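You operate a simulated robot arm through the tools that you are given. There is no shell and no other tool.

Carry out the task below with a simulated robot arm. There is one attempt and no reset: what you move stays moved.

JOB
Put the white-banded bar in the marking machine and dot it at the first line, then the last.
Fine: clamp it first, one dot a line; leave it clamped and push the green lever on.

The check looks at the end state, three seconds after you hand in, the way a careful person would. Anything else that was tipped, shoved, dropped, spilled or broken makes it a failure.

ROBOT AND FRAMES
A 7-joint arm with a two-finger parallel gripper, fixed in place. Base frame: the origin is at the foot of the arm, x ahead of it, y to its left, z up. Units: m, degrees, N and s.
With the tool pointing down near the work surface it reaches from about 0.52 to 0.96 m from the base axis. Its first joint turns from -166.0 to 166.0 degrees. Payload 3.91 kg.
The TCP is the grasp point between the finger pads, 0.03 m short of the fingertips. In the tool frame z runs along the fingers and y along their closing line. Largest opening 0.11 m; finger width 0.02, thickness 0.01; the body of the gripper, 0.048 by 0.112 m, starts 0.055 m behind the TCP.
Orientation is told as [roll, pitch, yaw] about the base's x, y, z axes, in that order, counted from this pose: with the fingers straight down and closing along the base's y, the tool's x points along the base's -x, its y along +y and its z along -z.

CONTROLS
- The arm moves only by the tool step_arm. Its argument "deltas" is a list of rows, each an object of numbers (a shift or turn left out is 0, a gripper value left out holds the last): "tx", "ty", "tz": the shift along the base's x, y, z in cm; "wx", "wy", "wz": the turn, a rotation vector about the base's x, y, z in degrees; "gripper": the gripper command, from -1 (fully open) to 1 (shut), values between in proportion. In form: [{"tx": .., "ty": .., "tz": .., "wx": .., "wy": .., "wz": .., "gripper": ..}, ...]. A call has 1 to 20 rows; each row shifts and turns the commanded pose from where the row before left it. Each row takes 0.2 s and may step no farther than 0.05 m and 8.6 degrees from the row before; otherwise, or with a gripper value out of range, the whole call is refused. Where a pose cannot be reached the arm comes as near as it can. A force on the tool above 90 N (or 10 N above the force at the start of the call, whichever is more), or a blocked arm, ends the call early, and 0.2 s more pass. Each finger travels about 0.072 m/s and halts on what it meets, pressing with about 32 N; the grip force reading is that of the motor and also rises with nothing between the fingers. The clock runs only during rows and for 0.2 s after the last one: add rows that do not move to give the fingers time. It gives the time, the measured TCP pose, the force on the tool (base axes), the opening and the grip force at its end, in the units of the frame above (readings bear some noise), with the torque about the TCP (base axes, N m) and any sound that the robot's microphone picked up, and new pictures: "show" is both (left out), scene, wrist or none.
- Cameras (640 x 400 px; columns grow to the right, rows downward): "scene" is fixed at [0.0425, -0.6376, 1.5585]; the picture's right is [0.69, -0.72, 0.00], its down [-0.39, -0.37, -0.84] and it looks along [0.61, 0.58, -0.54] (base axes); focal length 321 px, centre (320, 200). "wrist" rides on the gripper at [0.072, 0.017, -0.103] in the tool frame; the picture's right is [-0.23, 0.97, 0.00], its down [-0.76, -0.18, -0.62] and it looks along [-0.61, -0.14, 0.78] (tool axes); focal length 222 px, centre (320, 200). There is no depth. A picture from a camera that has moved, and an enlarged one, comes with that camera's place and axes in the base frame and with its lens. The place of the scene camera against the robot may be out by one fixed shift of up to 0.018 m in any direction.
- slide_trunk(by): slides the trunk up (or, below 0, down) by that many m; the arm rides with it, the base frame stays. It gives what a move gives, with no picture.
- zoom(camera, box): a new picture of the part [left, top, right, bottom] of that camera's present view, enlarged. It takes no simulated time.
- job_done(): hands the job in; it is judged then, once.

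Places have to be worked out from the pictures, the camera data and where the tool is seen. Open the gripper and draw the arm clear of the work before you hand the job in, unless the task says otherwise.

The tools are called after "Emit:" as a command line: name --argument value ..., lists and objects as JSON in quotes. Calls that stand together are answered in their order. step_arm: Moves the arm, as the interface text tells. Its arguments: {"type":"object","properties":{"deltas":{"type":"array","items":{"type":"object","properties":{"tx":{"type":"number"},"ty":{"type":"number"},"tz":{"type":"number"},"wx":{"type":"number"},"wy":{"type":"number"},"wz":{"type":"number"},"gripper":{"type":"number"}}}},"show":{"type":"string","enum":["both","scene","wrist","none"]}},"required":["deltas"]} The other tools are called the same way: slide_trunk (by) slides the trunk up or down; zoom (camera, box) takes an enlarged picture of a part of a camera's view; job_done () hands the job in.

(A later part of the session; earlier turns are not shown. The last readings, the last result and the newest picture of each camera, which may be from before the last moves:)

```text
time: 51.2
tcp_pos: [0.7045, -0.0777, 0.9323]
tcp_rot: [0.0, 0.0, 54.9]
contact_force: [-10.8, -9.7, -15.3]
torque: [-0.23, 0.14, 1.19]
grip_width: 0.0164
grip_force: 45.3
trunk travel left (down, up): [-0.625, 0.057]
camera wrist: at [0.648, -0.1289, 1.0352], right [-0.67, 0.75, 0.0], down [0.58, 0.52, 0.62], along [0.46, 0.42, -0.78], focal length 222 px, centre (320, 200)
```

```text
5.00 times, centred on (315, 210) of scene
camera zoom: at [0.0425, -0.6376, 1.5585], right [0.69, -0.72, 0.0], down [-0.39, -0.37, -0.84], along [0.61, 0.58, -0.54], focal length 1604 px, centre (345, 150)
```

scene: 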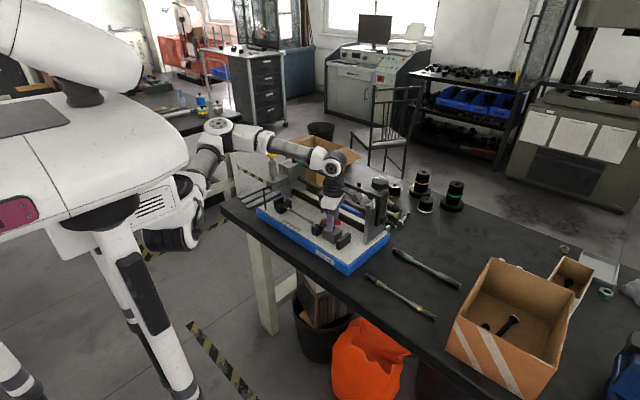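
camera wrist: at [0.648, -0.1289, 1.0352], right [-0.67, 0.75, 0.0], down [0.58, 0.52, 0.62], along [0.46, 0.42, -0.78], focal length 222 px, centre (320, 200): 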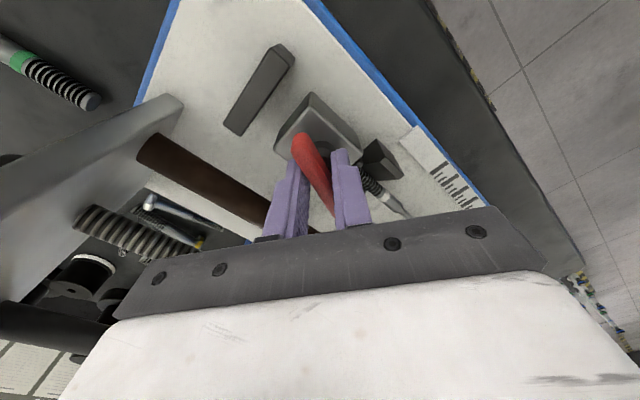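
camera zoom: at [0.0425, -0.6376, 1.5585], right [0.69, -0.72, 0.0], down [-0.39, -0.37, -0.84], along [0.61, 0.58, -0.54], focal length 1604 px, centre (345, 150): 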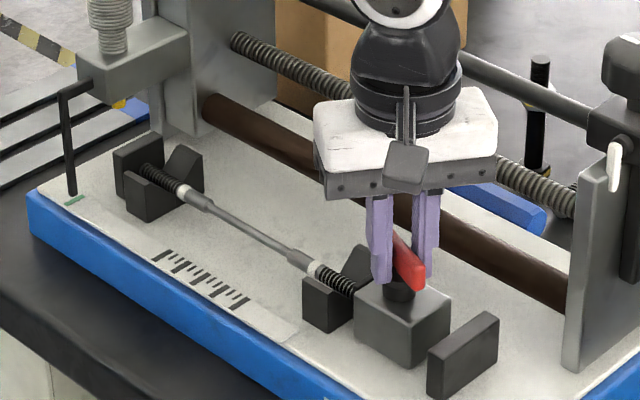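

The handle has stopped turning and now slips in the fingers, with the block hard against the bar. I'll release, lift and check the clamp from above.

Emit:
step_arm --deltas '[{"wz": 5}, {"gripper": 0.6}, {"gripper": 0.2}, {"gripper": 0.2}, {"tz": 2}, {"tz": 4}, {"tz": 4}, {"tz": 4}, {}]' --show "both"

Emit:
zoom --camera "wrist" --box '[240, 0, 460, 180]'

Emit:
zoom --camera "scene" --box '[260, 170, 360, 260]'

```text
time: 53.2
tcp_pos: [0.7043, -0.0776, 1.0733]
tcp_rot: [0.1, 0.0, 60.0]
contact_force: [-1.0, 0.9, 0.1]
torque: [0.01, -0.01, 0.02]
grip_width: 0.0439
grip_force: 0.1
trunk travel left (down, up): [-0.625, 0.057]
camera wrist: at [0.6521, -0.1324, 1.1763], right [-0.73, 0.68, 0.0], down [0.54, 0.57, 0.62], along [0.43, 0.45, -0.78], focal length 222 px, centre (320, 200)
```

scene: 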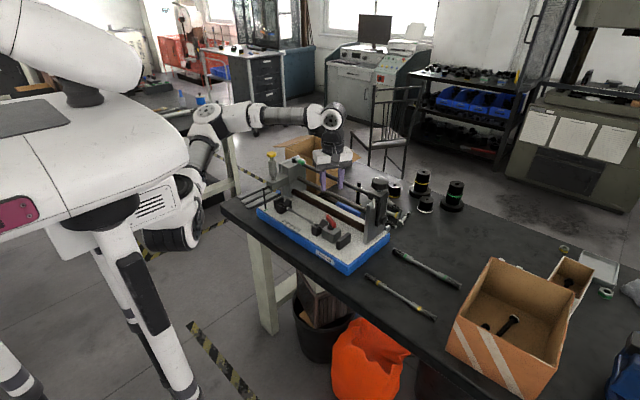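
wrist: 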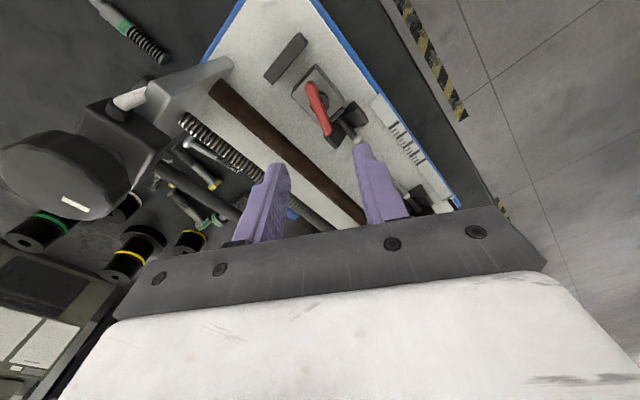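

```text
2.22 times, centred on (350, 90) of wrist
camera zoom: at [0.6521, -0.1324, 1.1763], right [-0.73, 0.68, 0.0], down [0.54, 0.57, 0.62], along [0.43, 0.45, -0.78], focal length 494 px, centre (253, 444)
```

zoom: 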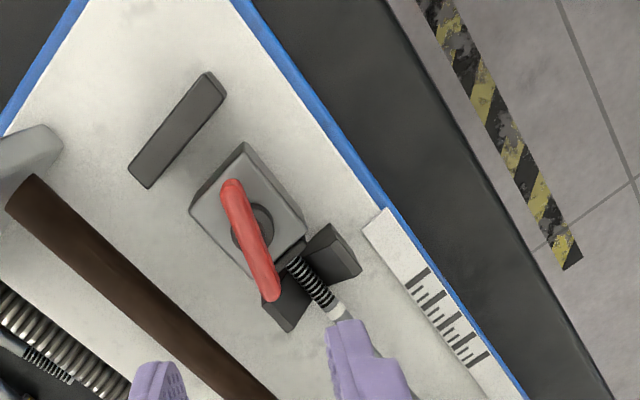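

```text
4.44 times, centred on (310, 215) of scene
camera zoom: at [0.0425, -0.6376, 1.5585], right [0.69, -0.72, 0.0], down [-0.39, -0.37, -0.84], along [0.61, 0.58, -0.54], focal length 1426 px, centre (364, 133)
```

zoom: 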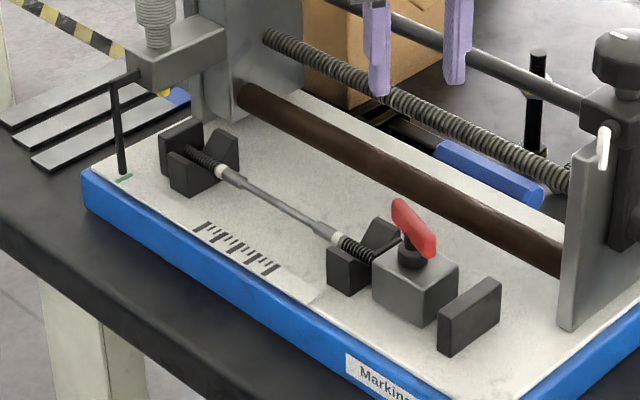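

The clamp is holding: the pad presses the bar end and the handle sits at roughly -115°. Next I'll try the knob (centre about (0.805, -0.178), top z about 1.077), so I'll rise and move above it.

Emit:
step_arm --deltas '[{"tz": 4.5, "gripper": -0.64}, {"tz": 4.5}, {"tz": 4}, {"tx": 1.3, "ty": -1.3, "wz": -7.5}, {"tx": 1.3, "ty": -1.3, "wz": -7.5}, {"tx": 1.3, "ty": -1.3, "wz": -7.5}, {"tx": 1.3, "ty": -1.3, "wz": -7.5}, {"tx": 1.3, "ty": -1.3, "wz": -7.5}, {"tx": 1.2, "ty": -1.3, "wz": -7.5}, {"tx": 1.2, "ty": -1.2, "wz": -7.5}, {"tx": 1.2, "ty": -1.0, "wz": -7.5}, {}]' --show "both"

Emit:
zoom --camera "wrist" --box '[240, 40, 440, 220]'

Emit:
zoom --camera "wrist" --box '[380, 20, 600, 180]'

```text
time: 55.8
tcp_pos: [0.8043, -0.1783, 1.2027]
tcp_rot: [-0.1, 0.0, -0.1]
contact_force: [-0.3, 0.5, -0.1]
torque: [0.0, -0.03, 0.0]
grip_width: 0.0903
grip_force: 0.1
trunk travel left (down, up): [-0.625, 0.057]
camera wrist: at [0.7314, -0.1622, 1.3053], right [0.23, 0.97, 0.0], down [0.76, -0.18, 0.62], along [0.61, -0.14, -0.78], focal length 222 px, centre (320, 200)
```

scene: 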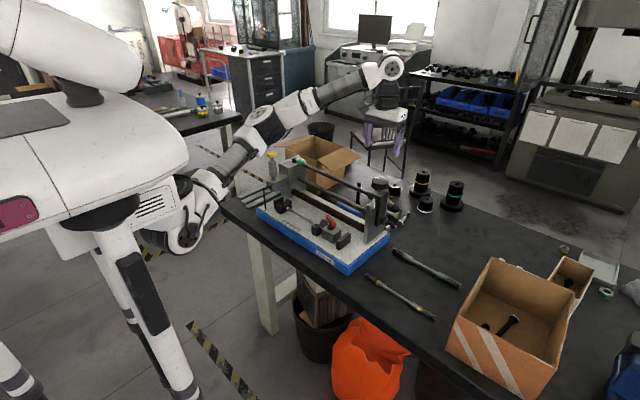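
wrist: 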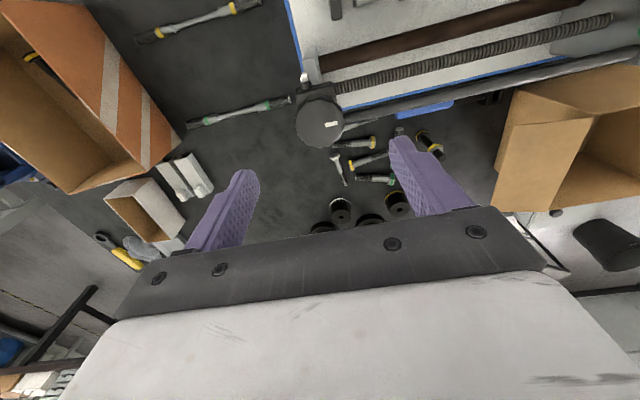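

```text
2.22 times, centred on (340, 130) of wrist
camera zoom: at [0.7314, -0.1622, 1.3053], right [0.23, 0.97, 0.0], down [0.76, -0.18, 0.62], along [0.61, -0.14, -0.78], focal length 494 px, centre (276, 356)
```

zoom: 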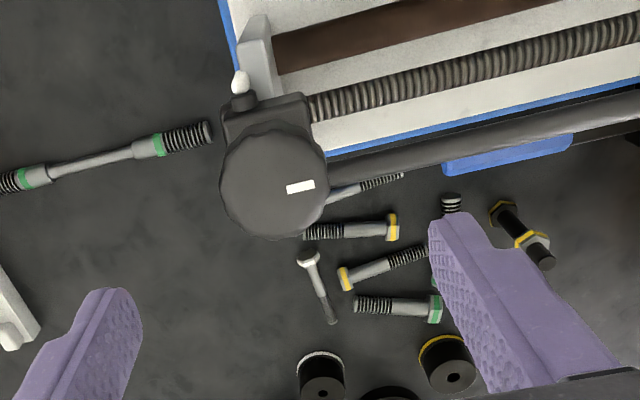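

```text
2.50 times, centred on (490, 100) of wrist
camera zoom: at [0.7314, -0.1622, 1.3053], right [0.23, 0.97, 0.0], down [0.76, -0.18, 0.62], along [0.61, -0.14, -0.78], focal length 555 px, centre (-105, 450)
```

zoom: 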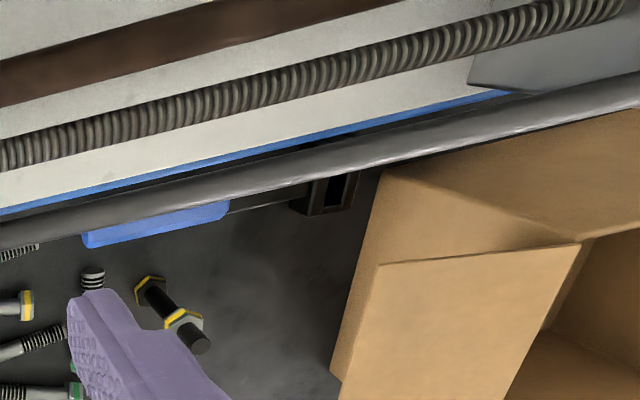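

The knob's centre is near (0.809, -0.180). I'll descend with the fingers open around it, tips at about z 1.055.

Emit:
step_arm --deltas '[{"tx": 0.5, "ty": -0.15, "tz": -4}, {"tz": -4}, {"tz": -2.7}, {}]' --show "both"

Emit:
zoom --camera "wrist" --box '[200, 40, 440, 220]'

Emit:
zoom --camera "scene" --box '[340, 120, 420, 220]'

```text
time: 56.8
tcp_pos: [0.8095, -0.1795, 1.0952]
tcp_rot: [0.0, 0.0, 0.0]
contact_force: [0.3, 0.3, -0.1]
torque: [0.0, 0.0, 0.0]
grip_width: 0.0901
grip_force: 0.1
trunk travel left (down, up): [-0.625, 0.057]
camera wrist: at [0.7363, -0.1634, 1.1979], right [0.23, 0.97, 0.0], down [0.76, -0.18, 0.62], along [0.61, -0.14, -0.78], focal length 222 px, centre (320, 200)
```

scene: 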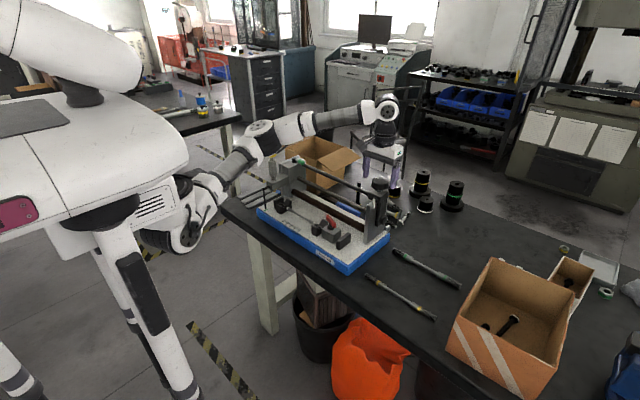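
wrist: 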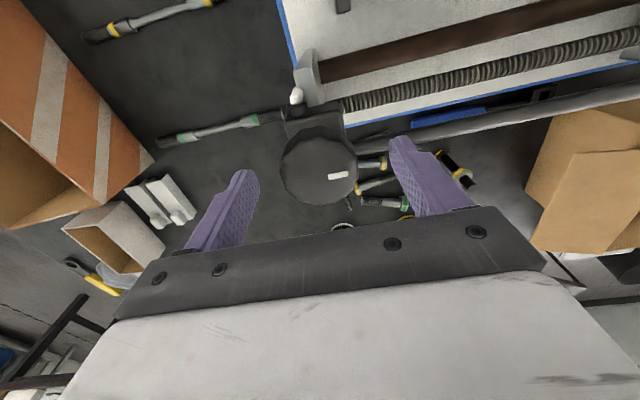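

```text
2.22 times, centred on (320, 130) of wrist
camera zoom: at [0.7363, -0.1634, 1.1979], right [0.23, 0.97, 0.0], down [0.76, -0.18, 0.62], along [0.61, -0.14, -0.78], focal length 494 px, centre (320, 356)
```

zoom: 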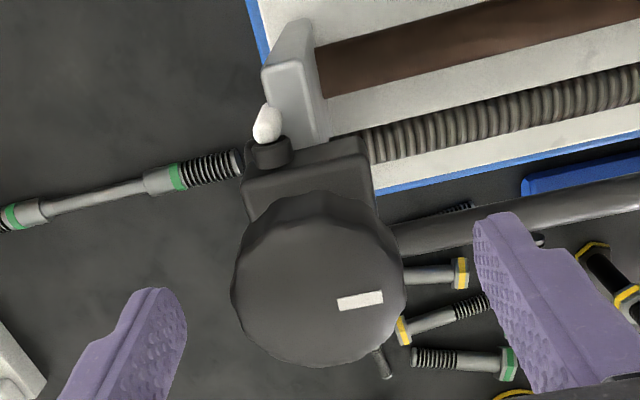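

```text
4.00 times, centred on (380, 170) of scene
camera zoom: at [0.0425, -0.6376, 1.5585], right [0.69, -0.72, 0.0], down [-0.39, -0.37, -0.84], along [0.61, 0.58, -0.54], focal length 1283 px, centre (80, 320)
```

zoom: 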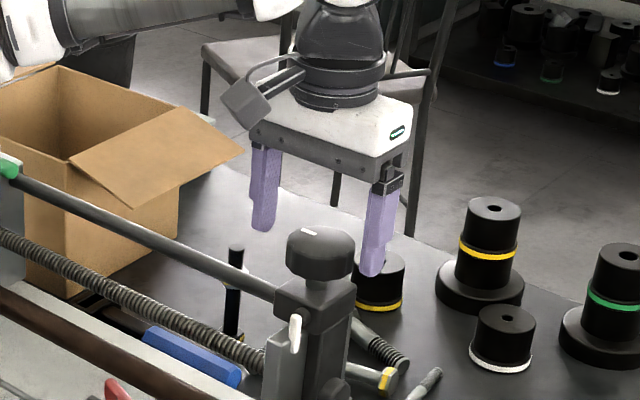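

The knob is nicely between the fingers. I'll shift slightly to its centre, drop another 12 mm and close on it.

Emit:
step_arm --deltas '[{"tx": -0.3, "tz": -0.6}, {"tz": -0.6}, {"gripper": 0}, {"gripper": 0.3}, {"gripper": 0.3}, {"gripper": 0.6}, {}]' --show "both"

Emit:
zoom --camera "wrist" --box '[200, 40, 440, 220]'

Emit:
zoom --camera "scene" --box '[340, 120, 420, 220]'

```text
time: 58.4
tcp_pos: [0.8052, -0.181, 1.084]
tcp_rot: [0.0, 0.0, -0.1]
contact_force: [-0.7, -13.8, -3.1]
torque: [-0.89, -0.4, -0.11]
grip_width: 0.0536
grip_force: 44.6
trunk travel left (down, up): [-0.625, 0.057]
camera wrist: at [0.733, -0.1649, 1.186], right [0.23, 0.97, 0.0], down [0.76, -0.18, 0.62], along [0.61, -0.14, -0.78], focal length 222 px, centre (320, 200)
```

scene: 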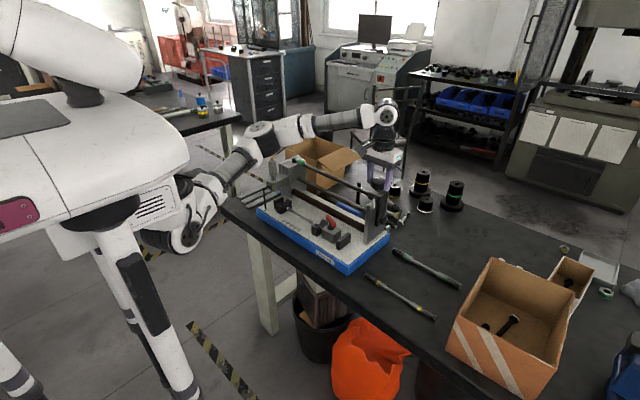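
wrist: 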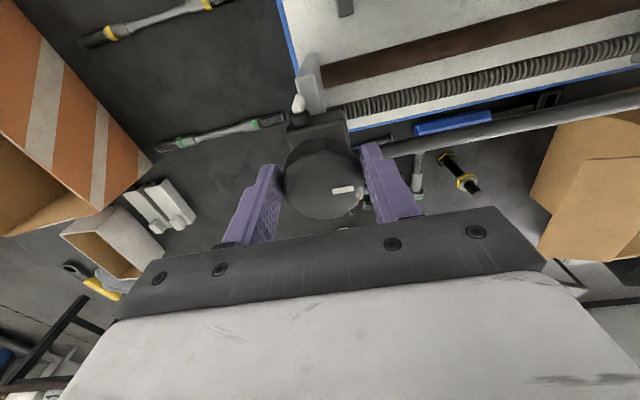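

```text
2.22 times, centred on (320, 130) of wrist
camera zoom: at [0.733, -0.1649, 1.186], right [0.23, 0.97, 0.0], down [0.76, -0.18, 0.62], along [0.61, -0.14, -0.78], focal length 494 px, centre (320, 356)
```

zoom: 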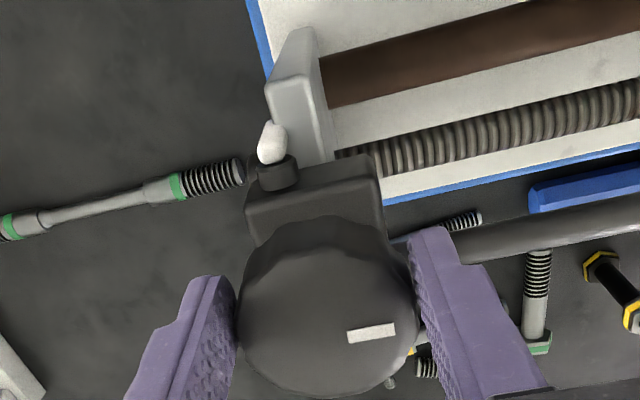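

```text
4.00 times, centred on (380, 170) of scene
camera zoom: at [0.0425, -0.6376, 1.5585], right [0.69, -0.72, 0.0], down [-0.39, -0.37, -0.84], along [0.61, 0.58, -0.54], focal length 1283 px, centre (80, 320)
```

zoom: 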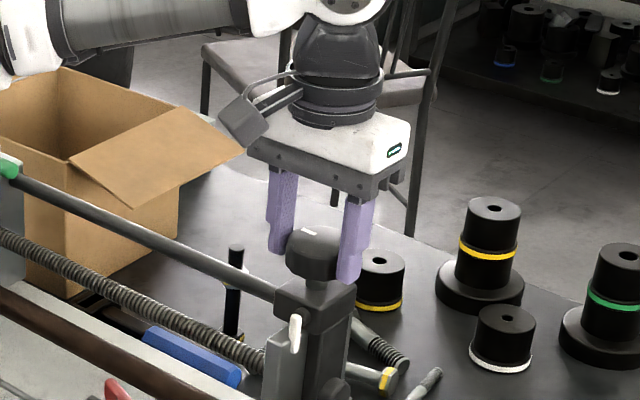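

Gripped at 53.6 mm. I'll null the small y side load and try turning the knob counter-clockwise by about 48°, watching torque and the carriage.

Emit:
step_arm --deltas '[{"ty": -0.12}, {"wz": 4}, {"wz": 4}, {}]' --show "none"

Emit:
step_arm --deltas '[{"wz": 8}, {"wz": 8}, {"wz": 8}, {"wz": 8}, {"wz": 8}, {}]' --show "both"

Emit:
zoom --camera "scene" --box '[250, 140, 330, 240]'

Emit:
zoom --camera "wrist" --box '[200, 40, 440, 220]'

```text
time: 59.4
tcp_pos: [0.8054, -0.1822, 1.0846]
tcp_rot: [0.0, -0.2, 8.0]
contact_force: [-2.0, -16.9, 1.4]
torque: [-0.61, 0.08, -0.8]
grip_width: 0.0529
grip_force: 45.6
trunk travel left (down, up): [-0.625, 0.057]
```

```text
time: 60.8
tcp_pos: [0.8045, -0.1921, 1.0846]
tcp_rot: [-0.6, 0.4, 47.4]
contact_force: [0.3, -53.9, 5.5]
torque: [-1.78, 0.44, -1.52]
grip_width: 0.0518
grip_force: 45.3
trunk travel left (down, up): [-0.625, 0.057]
camera wrist: at [0.7418, -0.2339, 1.1876], right [-0.56, 0.83, -0.01], down [0.65, 0.45, 0.62], along [0.52, 0.34, -0.78], focal length 222 px, centre (320, 200)
```

scene: 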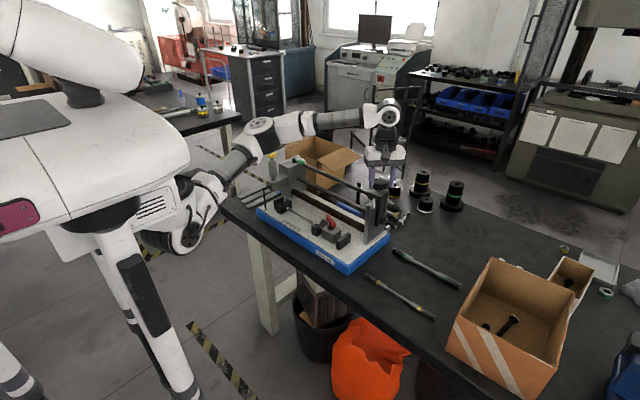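
wrist: 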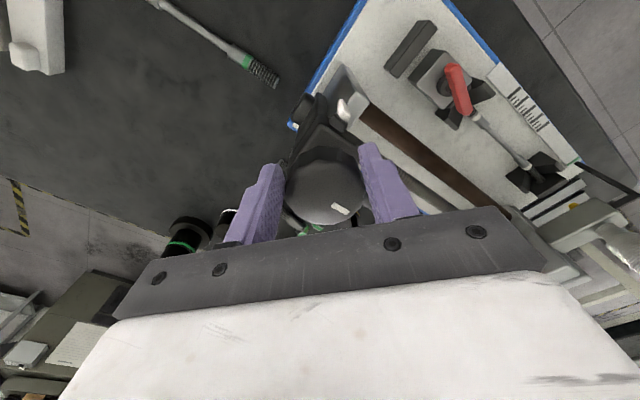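

```text
4.00 times, centred on (290, 190) of scene
camera zoom: at [0.0425, -0.6376, 1.5585], right [0.69, -0.72, 0.0], down [-0.39, -0.37, -0.84], along [0.61, 0.58, -0.54], focal length 1283 px, centre (440, 240)
```

zoom: 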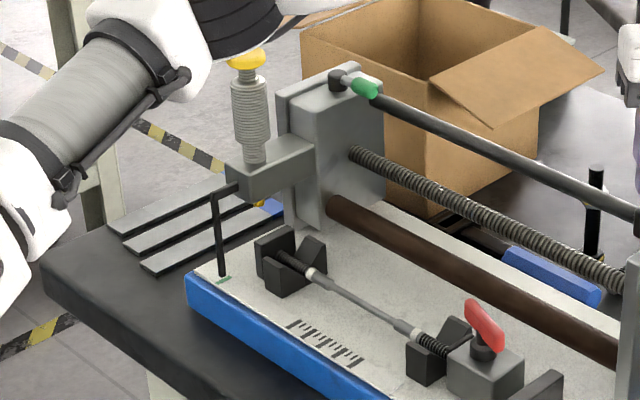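

```text
2.22 times, centred on (320, 130) of wrist
camera zoom: at [0.7418, -0.2339, 1.1876], right [-0.56, 0.83, -0.01], down [0.65, 0.45, 0.62], along [0.52, 0.34, -0.78], focal length 494 px, centre (320, 356)
```

zoom: 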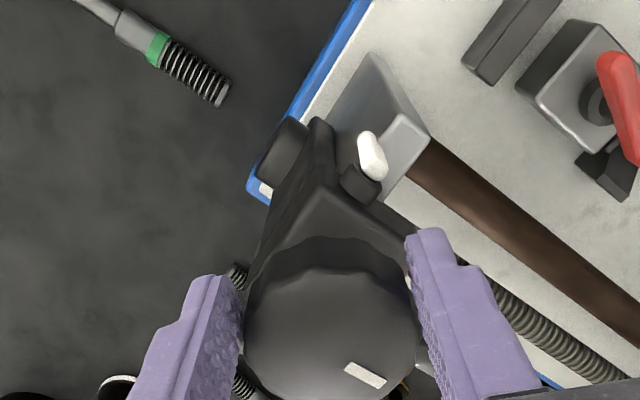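

The tool was pushed 1 cm toward -y with 54 N as I turned, which isn't a clean rotation about my tool axis. I'll look closely at the post before going any further.

Emit:
zoom --camera "scene" --box '[340, 130, 420, 230]'

Emit:
zoom --camera "wrist" --box '[260, 60, 400, 220]'

```text
4.00 times, centred on (380, 180) of scene
camera zoom: at [0.0425, -0.6376, 1.5585], right [0.69, -0.72, 0.0], down [-0.39, -0.37, -0.84], along [0.61, 0.58, -0.54], focal length 1283 px, centre (80, 280)
```

zoom: 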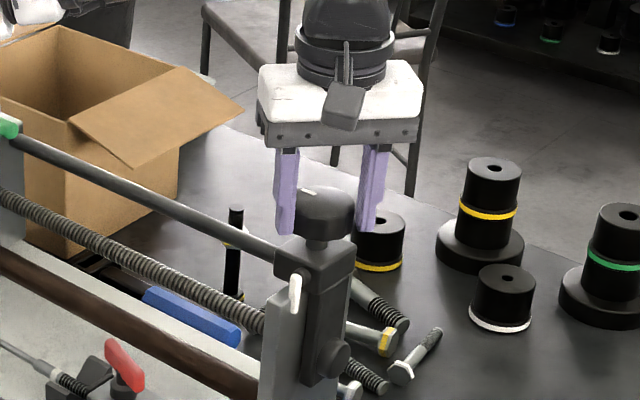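

```text
2.50 times, centred on (330, 140) of wrist
camera zoom: at [0.7418, -0.2339, 1.1876], right [-0.56, 0.83, -0.01], down [0.65, 0.45, 0.62], along [0.52, 0.34, -0.78], focal length 555 px, centre (295, 350)
```

zoom: 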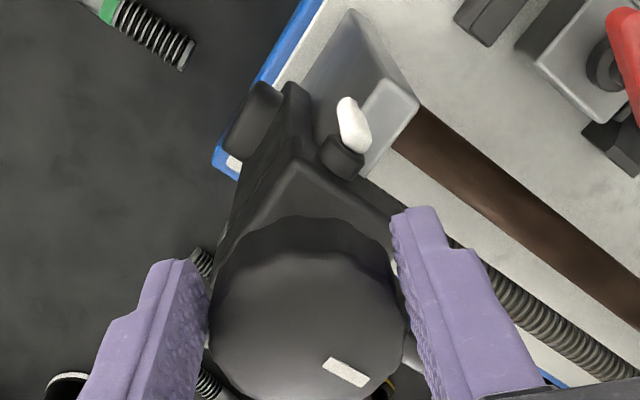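

The white mark stayed put, so the knob didn't turn counter-clockwise and the fingers slipped, perhaps because the carriage is at its end stop. I'll open, re-centre, and try clockwise instead.

Emit:
step_arm --deltas '[{"gripper": 0.2}, {"gripper": -0.4}, {"gripper": -0.4}, {}]' --show "wrist"

Emit:
zoom --camera "wrist" --box '[200, 40, 440, 220]'

Emit:
zoom --camera "scene" --box '[340, 130, 420, 230]'

```text
time: 61.8
tcp_pos: [0.8071, -0.1809, 1.0831]
tcp_rot: [0.2, -0.2, 48.0]
contact_force: [-0.6, 0.3, 0.4]
torque: [0.02, 0.0, -0.01]
grip_width: 0.0771
grip_force: 0.1
trunk travel left (down, up): [-0.625, 0.057]
camera wrist: at [0.7448, -0.2243, 1.1863], right [-0.57, 0.82, 0.0], down [0.64, 0.45, 0.62], along [0.51, 0.36, -0.78], focal length 222 px, centre (320, 200)
```

wrist: 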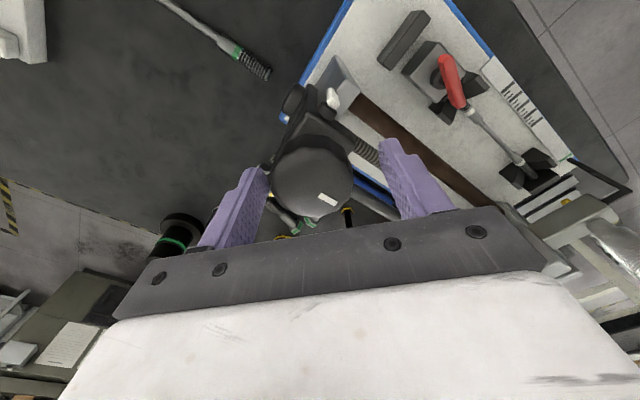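

```text
2.22 times, centred on (320, 130) of wrist
camera zoom: at [0.7448, -0.2243, 1.1863], right [-0.57, 0.82, 0.0], down [0.64, 0.45, 0.62], along [0.51, 0.36, -0.78], focal length 494 px, centre (320, 356)
```

zoom: 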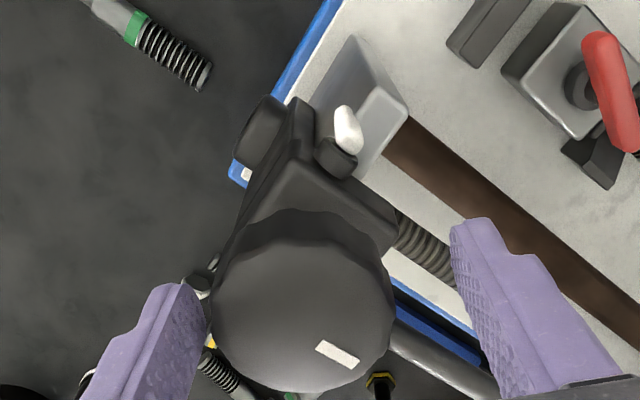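

```text
4.00 times, centred on (380, 180) of scene
camera zoom: at [0.0425, -0.6376, 1.5585], right [0.69, -0.72, 0.0], down [-0.39, -0.37, -0.84], along [0.61, 0.58, -0.54], focal length 1283 px, centre (80, 280)
```

zoom: 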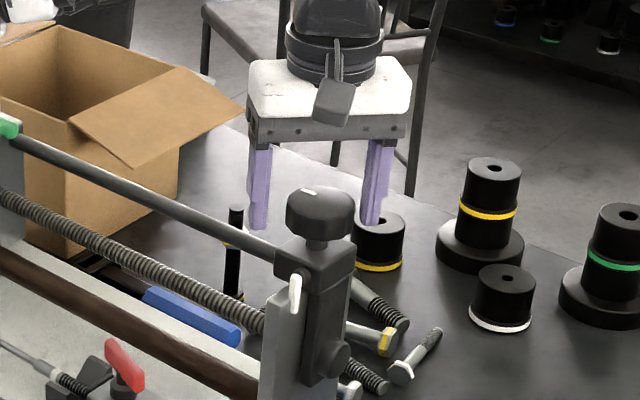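

The knob centre now computes to about (0.806, -0.187), so I'd been 5 mm off in y. I'll re-centre, re-grip and try a clockwise turn.

Emit:
step_arm --deltas '[{"tx": -0.1, "ty": -0.3}, {"ty": -0.25}, {"gripper": 0.1}, {"gripper": 0.5}, {"gripper": 0.8}, {}]' --show "none"

Emit:
step_arm --deltas '[{"wz": -4}, {"wz": -4}, {}]' --show "wrist"

Emit:
zoom --camera "wrist" --box '[200, 40, 440, 220]'

```text
time: 63.2
tcp_pos: [0.8069, -0.1884, 1.0827]
tcp_rot: [-0.3, 0.1, 48.1]
contact_force: [29.3, -18.6, 11.5]
torque: [-0.05, -0.82, -0.35]
grip_width: 0.0534
grip_force: 45.1
trunk travel left (down, up): [-0.625, 0.057]
```

```text
time: 64.0
tcp_pos: [0.8076, -0.1868, 1.0832]
tcp_rot: [-0.3, 0.0, 40.0]
contact_force: [26.0, -13.0, 13.1]
torque: [-0.63, -1.27, -0.3]
grip_width: 0.0532
grip_force: 45.3
trunk travel left (down, up): [-0.625, 0.057]
camera wrist: at [0.7395, -0.2215, 1.186], right [-0.45, 0.89, 0.0], down [0.7, 0.35, 0.62], along [0.56, 0.28, -0.78], focal length 222 px, centre (320, 200)
```

wrist: 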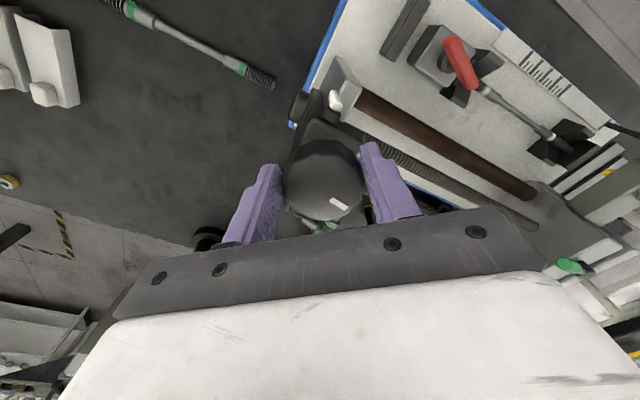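

```text
2.22 times, centred on (320, 130) of wrist
camera zoom: at [0.7395, -0.2215, 1.186], right [-0.45, 0.89, 0.0], down [0.7, 0.35, 0.62], along [0.56, 0.28, -0.78], focal length 494 px, centre (320, 356)
```

zoom: 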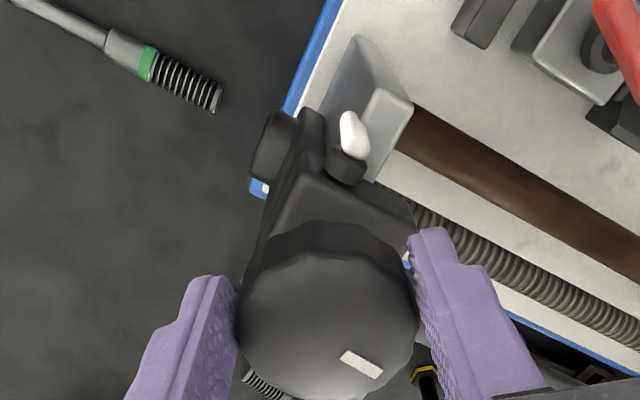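

Side forces say the true knob centre is nearer (0.809, -0.189). I'll relieve that and continue clockwise while checking the mark and torque.

Emit:
step_arm --deltas '[{"tx": 0.2, "ty": -0.2}, {"wz": -6}, {"wz": -6}, {"wz": -6}, {"wz": -6}, {}]' --show "wrist"

Emit:
zoom --camera "wrist" --box '[200, 40, 440, 220]'

Emit:
zoom --camera "scene" --box '[250, 140, 330, 240]'

Emit:
zoom --camera "scene" --box '[340, 130, 420, 230]'

```text
time: 65.4
tcp_pos: [0.8054, -0.1836, 1.0846]
tcp_rot: [0.4, 0.2, 16.0]
contact_force: [-26.6, 28.8, -11.1]
torque: [0.77, -0.08, 0.34]
grip_width: 0.053
grip_force: 45.1
trunk travel left (down, up): [-0.625, 0.057]
camera wrist: at [0.7308, -0.1893, 1.1865], right [-0.05, 1.0, 0.01], down [0.78, 0.04, 0.62], along [0.62, 0.04, -0.79], focal length 222 px, centre (320, 200)
```

wrist: 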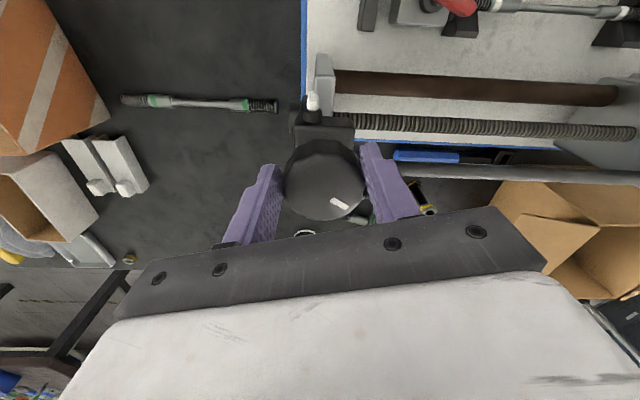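

```text
2.22 times, centred on (320, 130) of wrist
camera zoom: at [0.7308, -0.1893, 1.1865], right [-0.05, 1.0, 0.01], down [0.78, 0.04, 0.62], along [0.62, 0.04, -0.79], focal length 494 px, centre (320, 356)
```

zoom: 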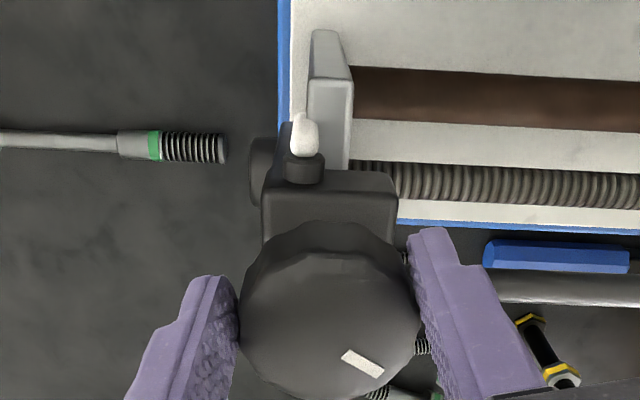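

```text
4.00 times, centred on (290, 190) of scene
camera zoom: at [0.0425, -0.6376, 1.5585], right [0.69, -0.72, 0.0], down [-0.39, -0.37, -0.84], along [0.61, 0.58, -0.54], focal length 1283 px, centre (440, 240)
```

zoom: 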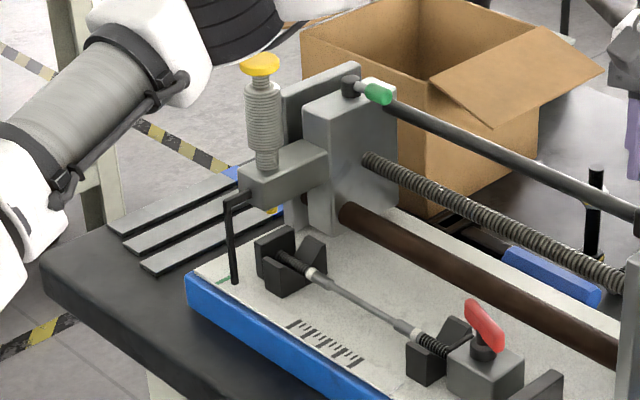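

```text
4.00 times, centred on (380, 180) of scene
camera zoom: at [0.0425, -0.6376, 1.5585], right [0.69, -0.72, 0.0], down [-0.39, -0.37, -0.84], along [0.61, 0.58, -0.54], focal length 1283 px, centre (80, 280)
```

zoom: 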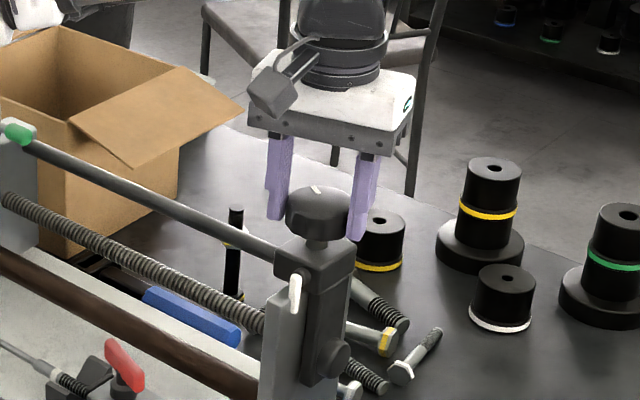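

The carriage moved: a clockwise turn of about 30° carried the pointer well off the green mark toward the scale, so the screw is coarse. I'll zoom in to measure how far it went.

Emit:
zoom --camera "scene" --box '[265, 185, 345, 245]'

Emit:
zoom --camera "scene" --box '[290, 210, 330, 240]'

```text
6.67 times, centred on (305, 215) of scene
camera zoom: at [0.0425, -0.6376, 1.5585], right [0.69, -0.72, 0.0], down [-0.39, -0.37, -0.84], along [0.61, 0.58, -0.54], focal length 2139 px, centre (420, 100)
```

zoom: 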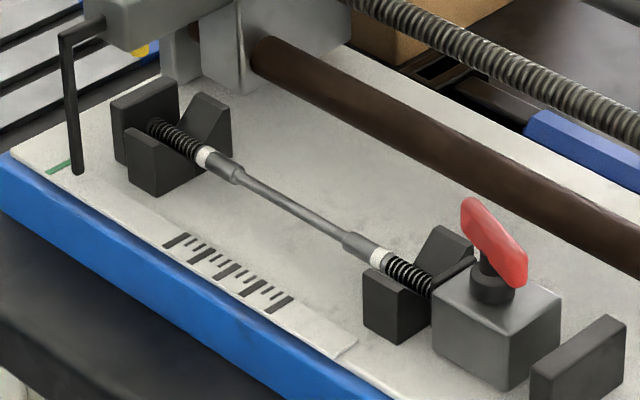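

```text
13.33 times, centred on (310, 225) of scene
camera zoom: at [0.0425, -0.6376, 1.5585], right [0.69, -0.72, 0.0], down [-0.39, -0.37, -0.84], along [0.61, 0.58, -0.54], focal length 4277 px, centre (453, -133)
```

zoom: 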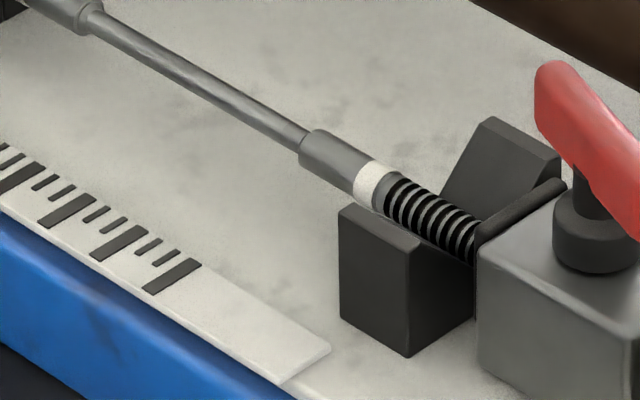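

The 32° turn moved the pointer about 19 mm (about 0.6 mm per degree), with some 87 mm left to the first line. Combining side forces at three yaws puts the knob centre near (0.813, -0.1815); I'll open, re-centre there and wind the tool back to about yaw 110 for a long clockwise stroke.

Emit:
step_arm --deltas '[{"gripper": 0}, {"gripper": -0.64}, {"tx": 0.5, "ty": 0.65}, {"wz": 8.5}, {"wz": 8.5}, {"wz": 8.5}, {"wz": 8.5}, {"wz": 8.5}, {"wz": 8.5}, {"wz": 8.5}, {"wz": 8.5}, {"wz": 8.5}, {"wz": 8.5}, {"wz": 8.5}, {}]' --show "both"

Emit:
zoom --camera "wrist" --box '[200, 40, 440, 220]'

Emit:
zoom --camera "scene" --box '[340, 130, 420, 230]'

Emit:
zoom --camera "scene" --box '[265, 185, 345, 245]'

```text
time: 68.6
tcp_pos: [0.8121, -0.1818, 1.0845]
tcp_rot: [0.0, 0.0, 109.6]
contact_force: [-0.4, 0.3, -0.4]
torque: [-0.01, -0.02, 0.01]
grip_width: 0.09
grip_force: 0.1
trunk travel left (down, up): [-0.625, 0.057]
camera wrist: at [0.8203, -0.2563, 1.1864], right [-0.99, -0.11, 0.0], down [-0.09, 0.78, 0.62], along [-0.07, 0.62, -0.78], focal length 222 px, centre (320, 200)
```

scene: 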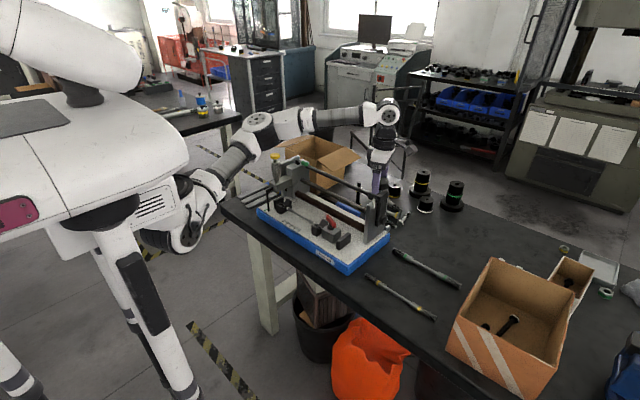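
wrist: 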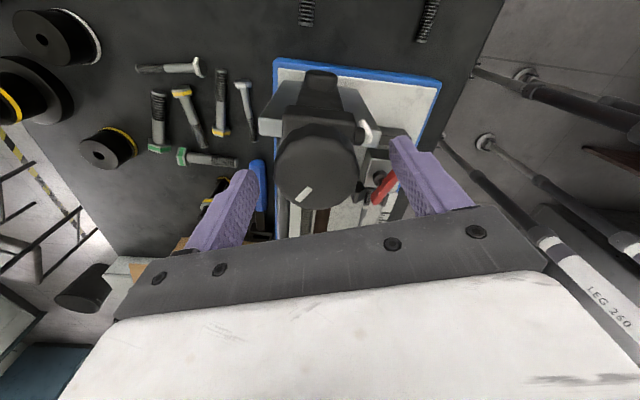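

```text
2.22 times, centred on (320, 130) of wrist
camera zoom: at [0.8203, -0.2563, 1.1864], right [-0.99, -0.11, 0.0], down [-0.09, 0.78, 0.62], along [-0.07, 0.62, -0.78], focal length 494 px, centre (320, 356)
```

zoom: 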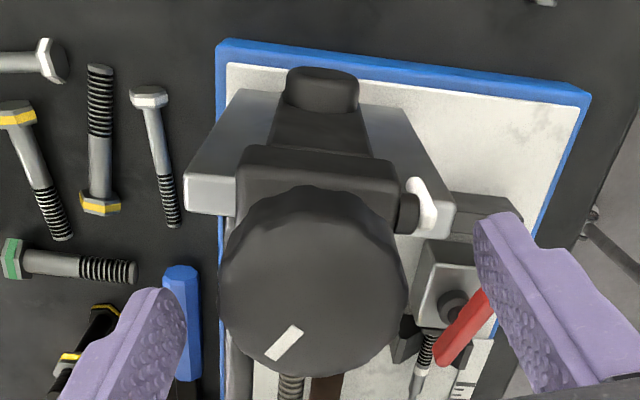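

```text
4.00 times, centred on (380, 180) of scene
camera zoom: at [0.0425, -0.6376, 1.5585], right [0.69, -0.72, 0.0], down [-0.39, -0.37, -0.84], along [0.61, 0.58, -0.54], focal length 1283 px, centre (80, 280)
```

zoom: 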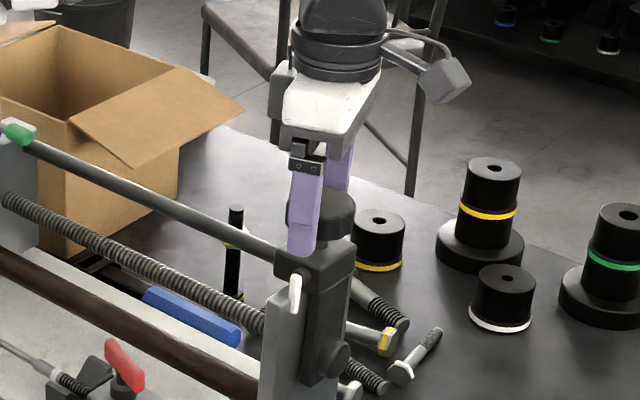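

```text
6.67 times, centred on (305, 215) of scene
camera zoom: at [0.0425, -0.6376, 1.5585], right [0.69, -0.72, 0.0], down [-0.39, -0.37, -0.84], along [0.61, 0.58, -0.54], focal length 2139 px, centre (420, 100)
```

zoom: 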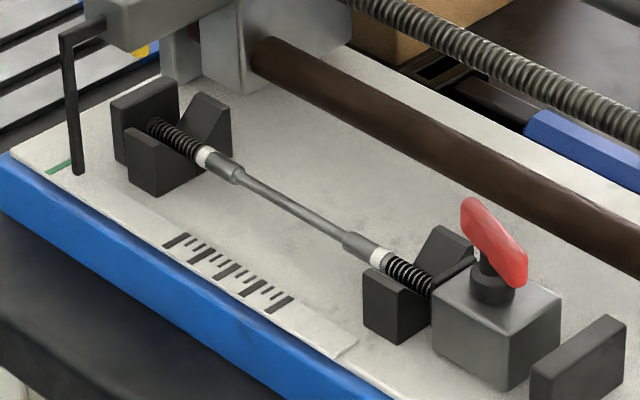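

The wound-back tool is centred and the carriage stayed put. Two views agree the knob top is at z≈1.065, so I'll drop 1 cm for a better bite, grip, and start turning clockwise.

Emit:
step_arm --deltas '[{"tx": 0.1, "tz": -1.0}, {"gripper": 0}, {"gripper": 0.4}, {"gripper": 0.8}, {}]' --show "none"

Emit:
step_arm --deltas '[{"wz": -8}, {"wz": -8}, {"wz": -8}, {"wz": -8}, {}]' --show "none"

Emit:
zoom --camera "scene" --box '[265, 185, 345, 245]'

```text
time: 69.8
tcp_pos: [0.815, -0.1807, 1.0737]
tcp_rot: [-0.1, 0.1, 109.7]
contact_force: [11.7, 2.7, 4.7]
torque: [0.0, -0.6, 0.03]
grip_width: 0.0531
grip_force: 44.8
trunk travel left (down, up): [-0.625, 0.057]
```

```text
time: 71.0
tcp_pos: [0.814, -0.181, 1.0738]
tcp_rot: [-0.2, 0.1, 77.4]
contact_force: [21.3, 2.7, 14.2]
torque: [-0.05, -0.36, -0.02]
grip_width: 0.0534
grip_force: 45.1
trunk travel left (down, up): [-0.625, 0.057]
```

```text
6.67 times, centred on (305, 215) of scene
camera zoom: at [0.0425, -0.6376, 1.5585], right [0.69, -0.72, 0.0], down [-0.39, -0.37, -0.84], along [0.61, 0.58, -0.54], focal length 2139 px, centre (420, 100)
```

zoom: 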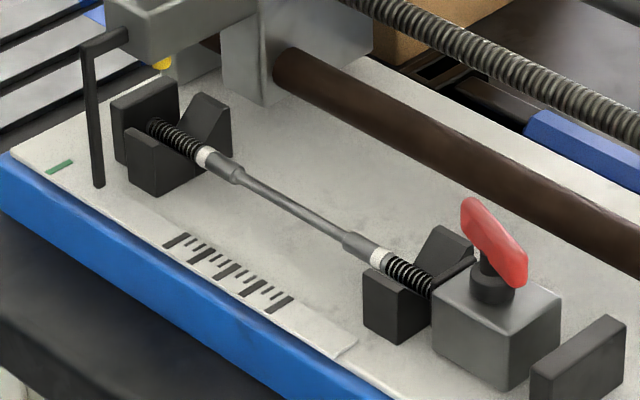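

The pointer advances a steady 0.65 px per degree. I'll shift slightly toward +x to relieve the side load and turn another 96°.

Emit:
step_arm --deltas '[{"tx": 0.15, "wz": -8}, {"wz": -8}, {"wz": -8}, {"wz": -8}, {"wz": -8}, {"wz": -8}, {}]' --show "none"

Emit:
zoom --camera "scene" --box '[265, 185, 345, 245]'

```text
time: 72.6
tcp_pos: [0.8148, -0.1808, 1.0739]
tcp_rot: [0.0, 0.0, 29.4]
contact_force: [9.5, 2.5, 9.3]
torque: [0.12, -0.01, 0.0]
grip_width: 0.0535
grip_force: 45.0
trunk travel left (down, up): [-0.625, 0.057]
```

```text
6.67 times, centred on (305, 215) of scene
camera zoom: at [0.0425, -0.6376, 1.5585], right [0.69, -0.72, 0.0], down [-0.39, -0.37, -0.84], along [0.61, 0.58, -0.54], focal length 2139 px, centre (420, 100)
```

zoom: 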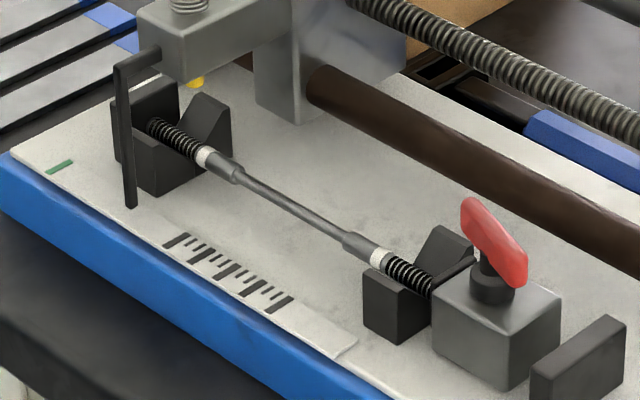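

Pointer tip is at px 131 with the first line near 176, so about 63° remain. I'll turn 48° more and re-check.

Emit:
step_arm --deltas '[{"wz": -8}, {"wz": -8}, {"wz": -8}, {"wz": -8}, {"wz": -8}, {"wz": -8}, {}]' --show "none"

Emit:
zoom --camera "scene" --box '[270, 200, 310, 230]'

```text
time: 74.2
tcp_pos: [0.8141, -0.1802, 1.073]
tcp_rot: [0.1, 0.0, -18.6]
contact_force: [3.9, 3.1, 4.3]
torque: [0.22, -0.12, -0.04]
grip_width: 0.0533
grip_force: 45.0
trunk travel left (down, up): [-0.625, 0.057]
```

```text
13.33 times, centred on (290, 215) of scene
camera zoom: at [0.0425, -0.6376, 1.5585], right [0.69, -0.72, 0.0], down [-0.39, -0.37, -0.84], along [0.61, 0.58, -0.54], focal length 4277 px, centre (720, 0)
```

zoom: 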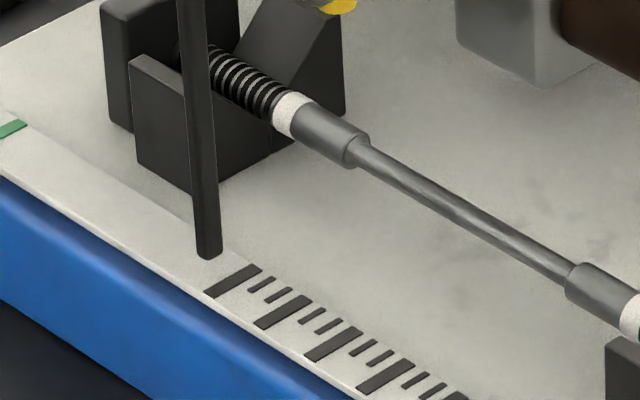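

The tip is now about 9 mm short of the first line. I'll turn 14° more, then measure precisely.

Emit:
step_arm --deltas '[{"wz": -5}, {"wz": -5}, {"wz": -4}, {}]' --show "none"

Emit:
zoom --camera "scene" --box '[275, 205, 305, 229]'

```text
time: 75.2
tcp_pos: [0.8157, -0.1819, 1.0752]
tcp_rot: [0.0, 0.1, -32.7]
contact_force: [-2.7, 4.8, -1.8]
torque: [-0.04, -0.25, -0.04]
grip_width: 0.0532
grip_force: 45.0
trunk travel left (down, up): [-0.625, 0.057]
```

```text
16.00 times, centred on (290, 217) of scene
camera zoom: at [0.0425, -0.6376, 1.5585], right [0.69, -0.72, 0.0], down [-0.39, -0.37, -0.84], along [0.61, 0.58, -0.54], focal length 5133 px, centre (800, -72)
```

zoom: 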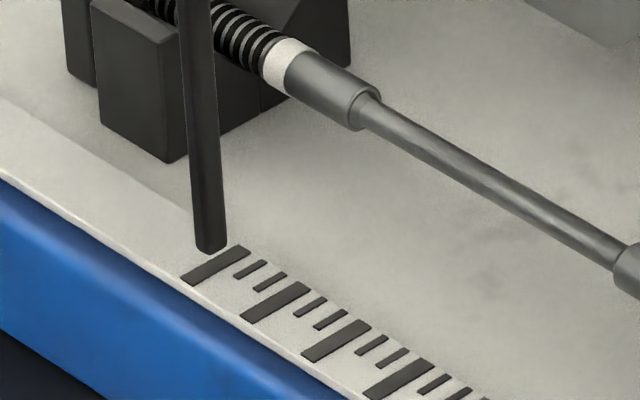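

The tip appears nearly on the first line in this oblique view. To remove parallax I'll release the knob and bring the wrist camera to y≈0.116, in front of the pointer.

Emit:
step_arm --deltas '[{"gripper": 0.2}, {"gripper": -0.4}, {"gripper": -0.64}, {"tz": 3}, {"tz": 4.5}, {"tz": 4.5}, {"tz": 1}, {}]' --show "none"

Emit:
step_arm --deltas '[{"tx": -2.6, "ty": 3.1, "wz": 5.5}, {"tx": -2.6, "ty": 3.1, "wz": 5.5}, {"tx": -2.6, "ty": 3.1, "wz": 5.5}, {"tx": -2.6, "ty": 3.1, "wz": 5.5}, {"tx": -2.6, "ty": 3.1, "wz": 5.5}, {"tx": -2.6, "ty": 3.1, "wz": 5.2}, {"tx": -2.6, "ty": 3.1}, {"tx": -2.6, "ty": 3.1}, {"tx": -2.6, "ty": 3.1}, {"tz": -4}, {"tz": -4}, {"tz": -4}, {}]' --show "both"

```text
time: 77.0
tcp_pos: [0.8157, -0.1816, 1.2041]
tcp_rot: [0.0, 0.0, -32.5]
contact_force: [0.5, 0.3, -0.2]
torque: [-0.01, 0.0, -0.02]
grip_width: 0.0901
grip_force: 0.0
trunk travel left (down, up): [-0.625, 0.057]
```

```text
time: 79.8
tcp_pos: [0.5803, 0.0974, 1.0825]
tcp_rot: [0.0, -0.1, 0.2]
contact_force: [-0.4, 0.7, -0.5]
torque: [0.02, -0.03, -0.01]
grip_width: 0.0903
grip_force: 0.0
trunk travel left (down, up): [-0.625, 0.057]
camera wrist: at [0.5077, 0.1129, 1.1864], right [0.22, 0.97, 0.0], down [0.76, -0.17, 0.62], along [0.61, -0.14, -0.78], focal length 222 px, centre (320, 200)
```

scene: 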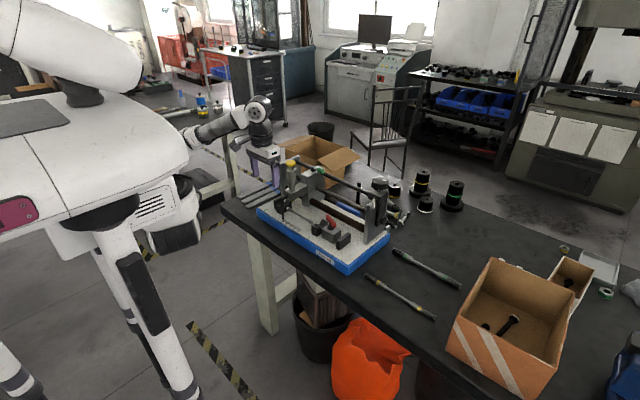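
wrist: 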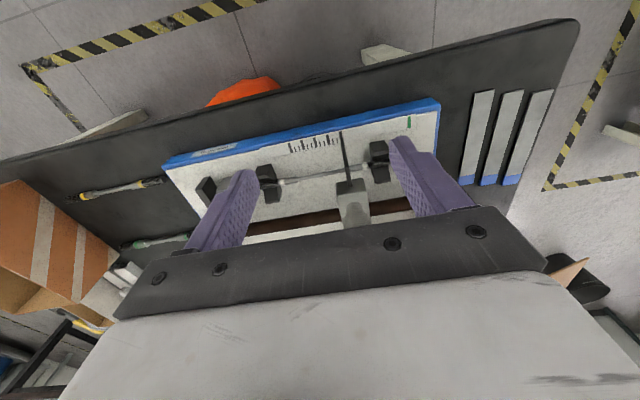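

Emit:
zoom --camera "wrist" --box '[270, 110, 370, 180]'

Emit:
zoom --camera "wrist" --box '[320, 120, 360, 150]'

```text
5.71 times, centred on (320, 145) of wrist
camera zoom: at [0.5077, 0.1129, 1.1864], right [0.22, 0.97, 0.0], down [0.76, -0.17, 0.62], along [0.61, -0.14, -0.78], focal length 1269 px, centre (320, 514)
```

zoom: 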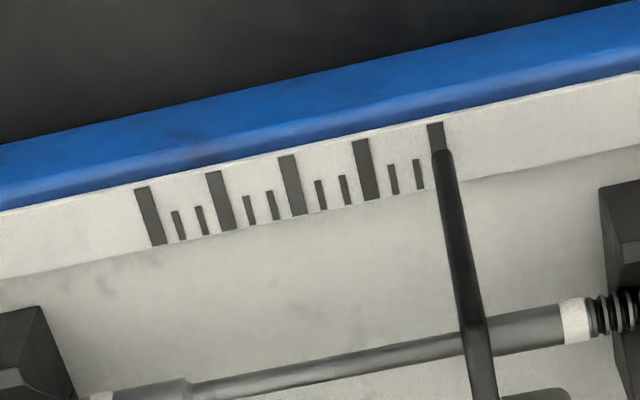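

```text
13.33 times, centred on (340, 135) of wrist
camera zoom: at [0.5077, 0.1129, 1.1864], right [0.22, 0.97, 0.0], down [0.76, -0.17, 0.62], along [0.61, -0.14, -0.78], focal length 2962 px, centre (53, 1067)
```

zoom: 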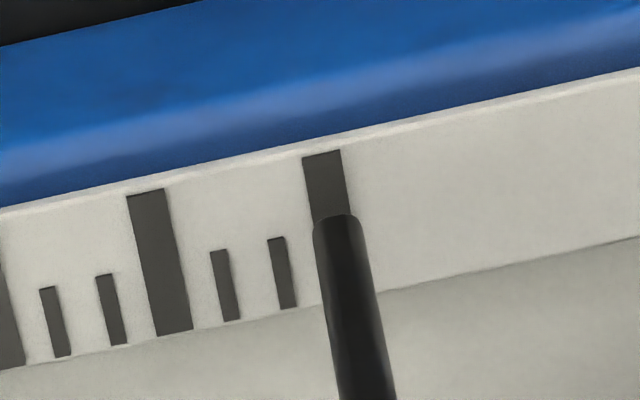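

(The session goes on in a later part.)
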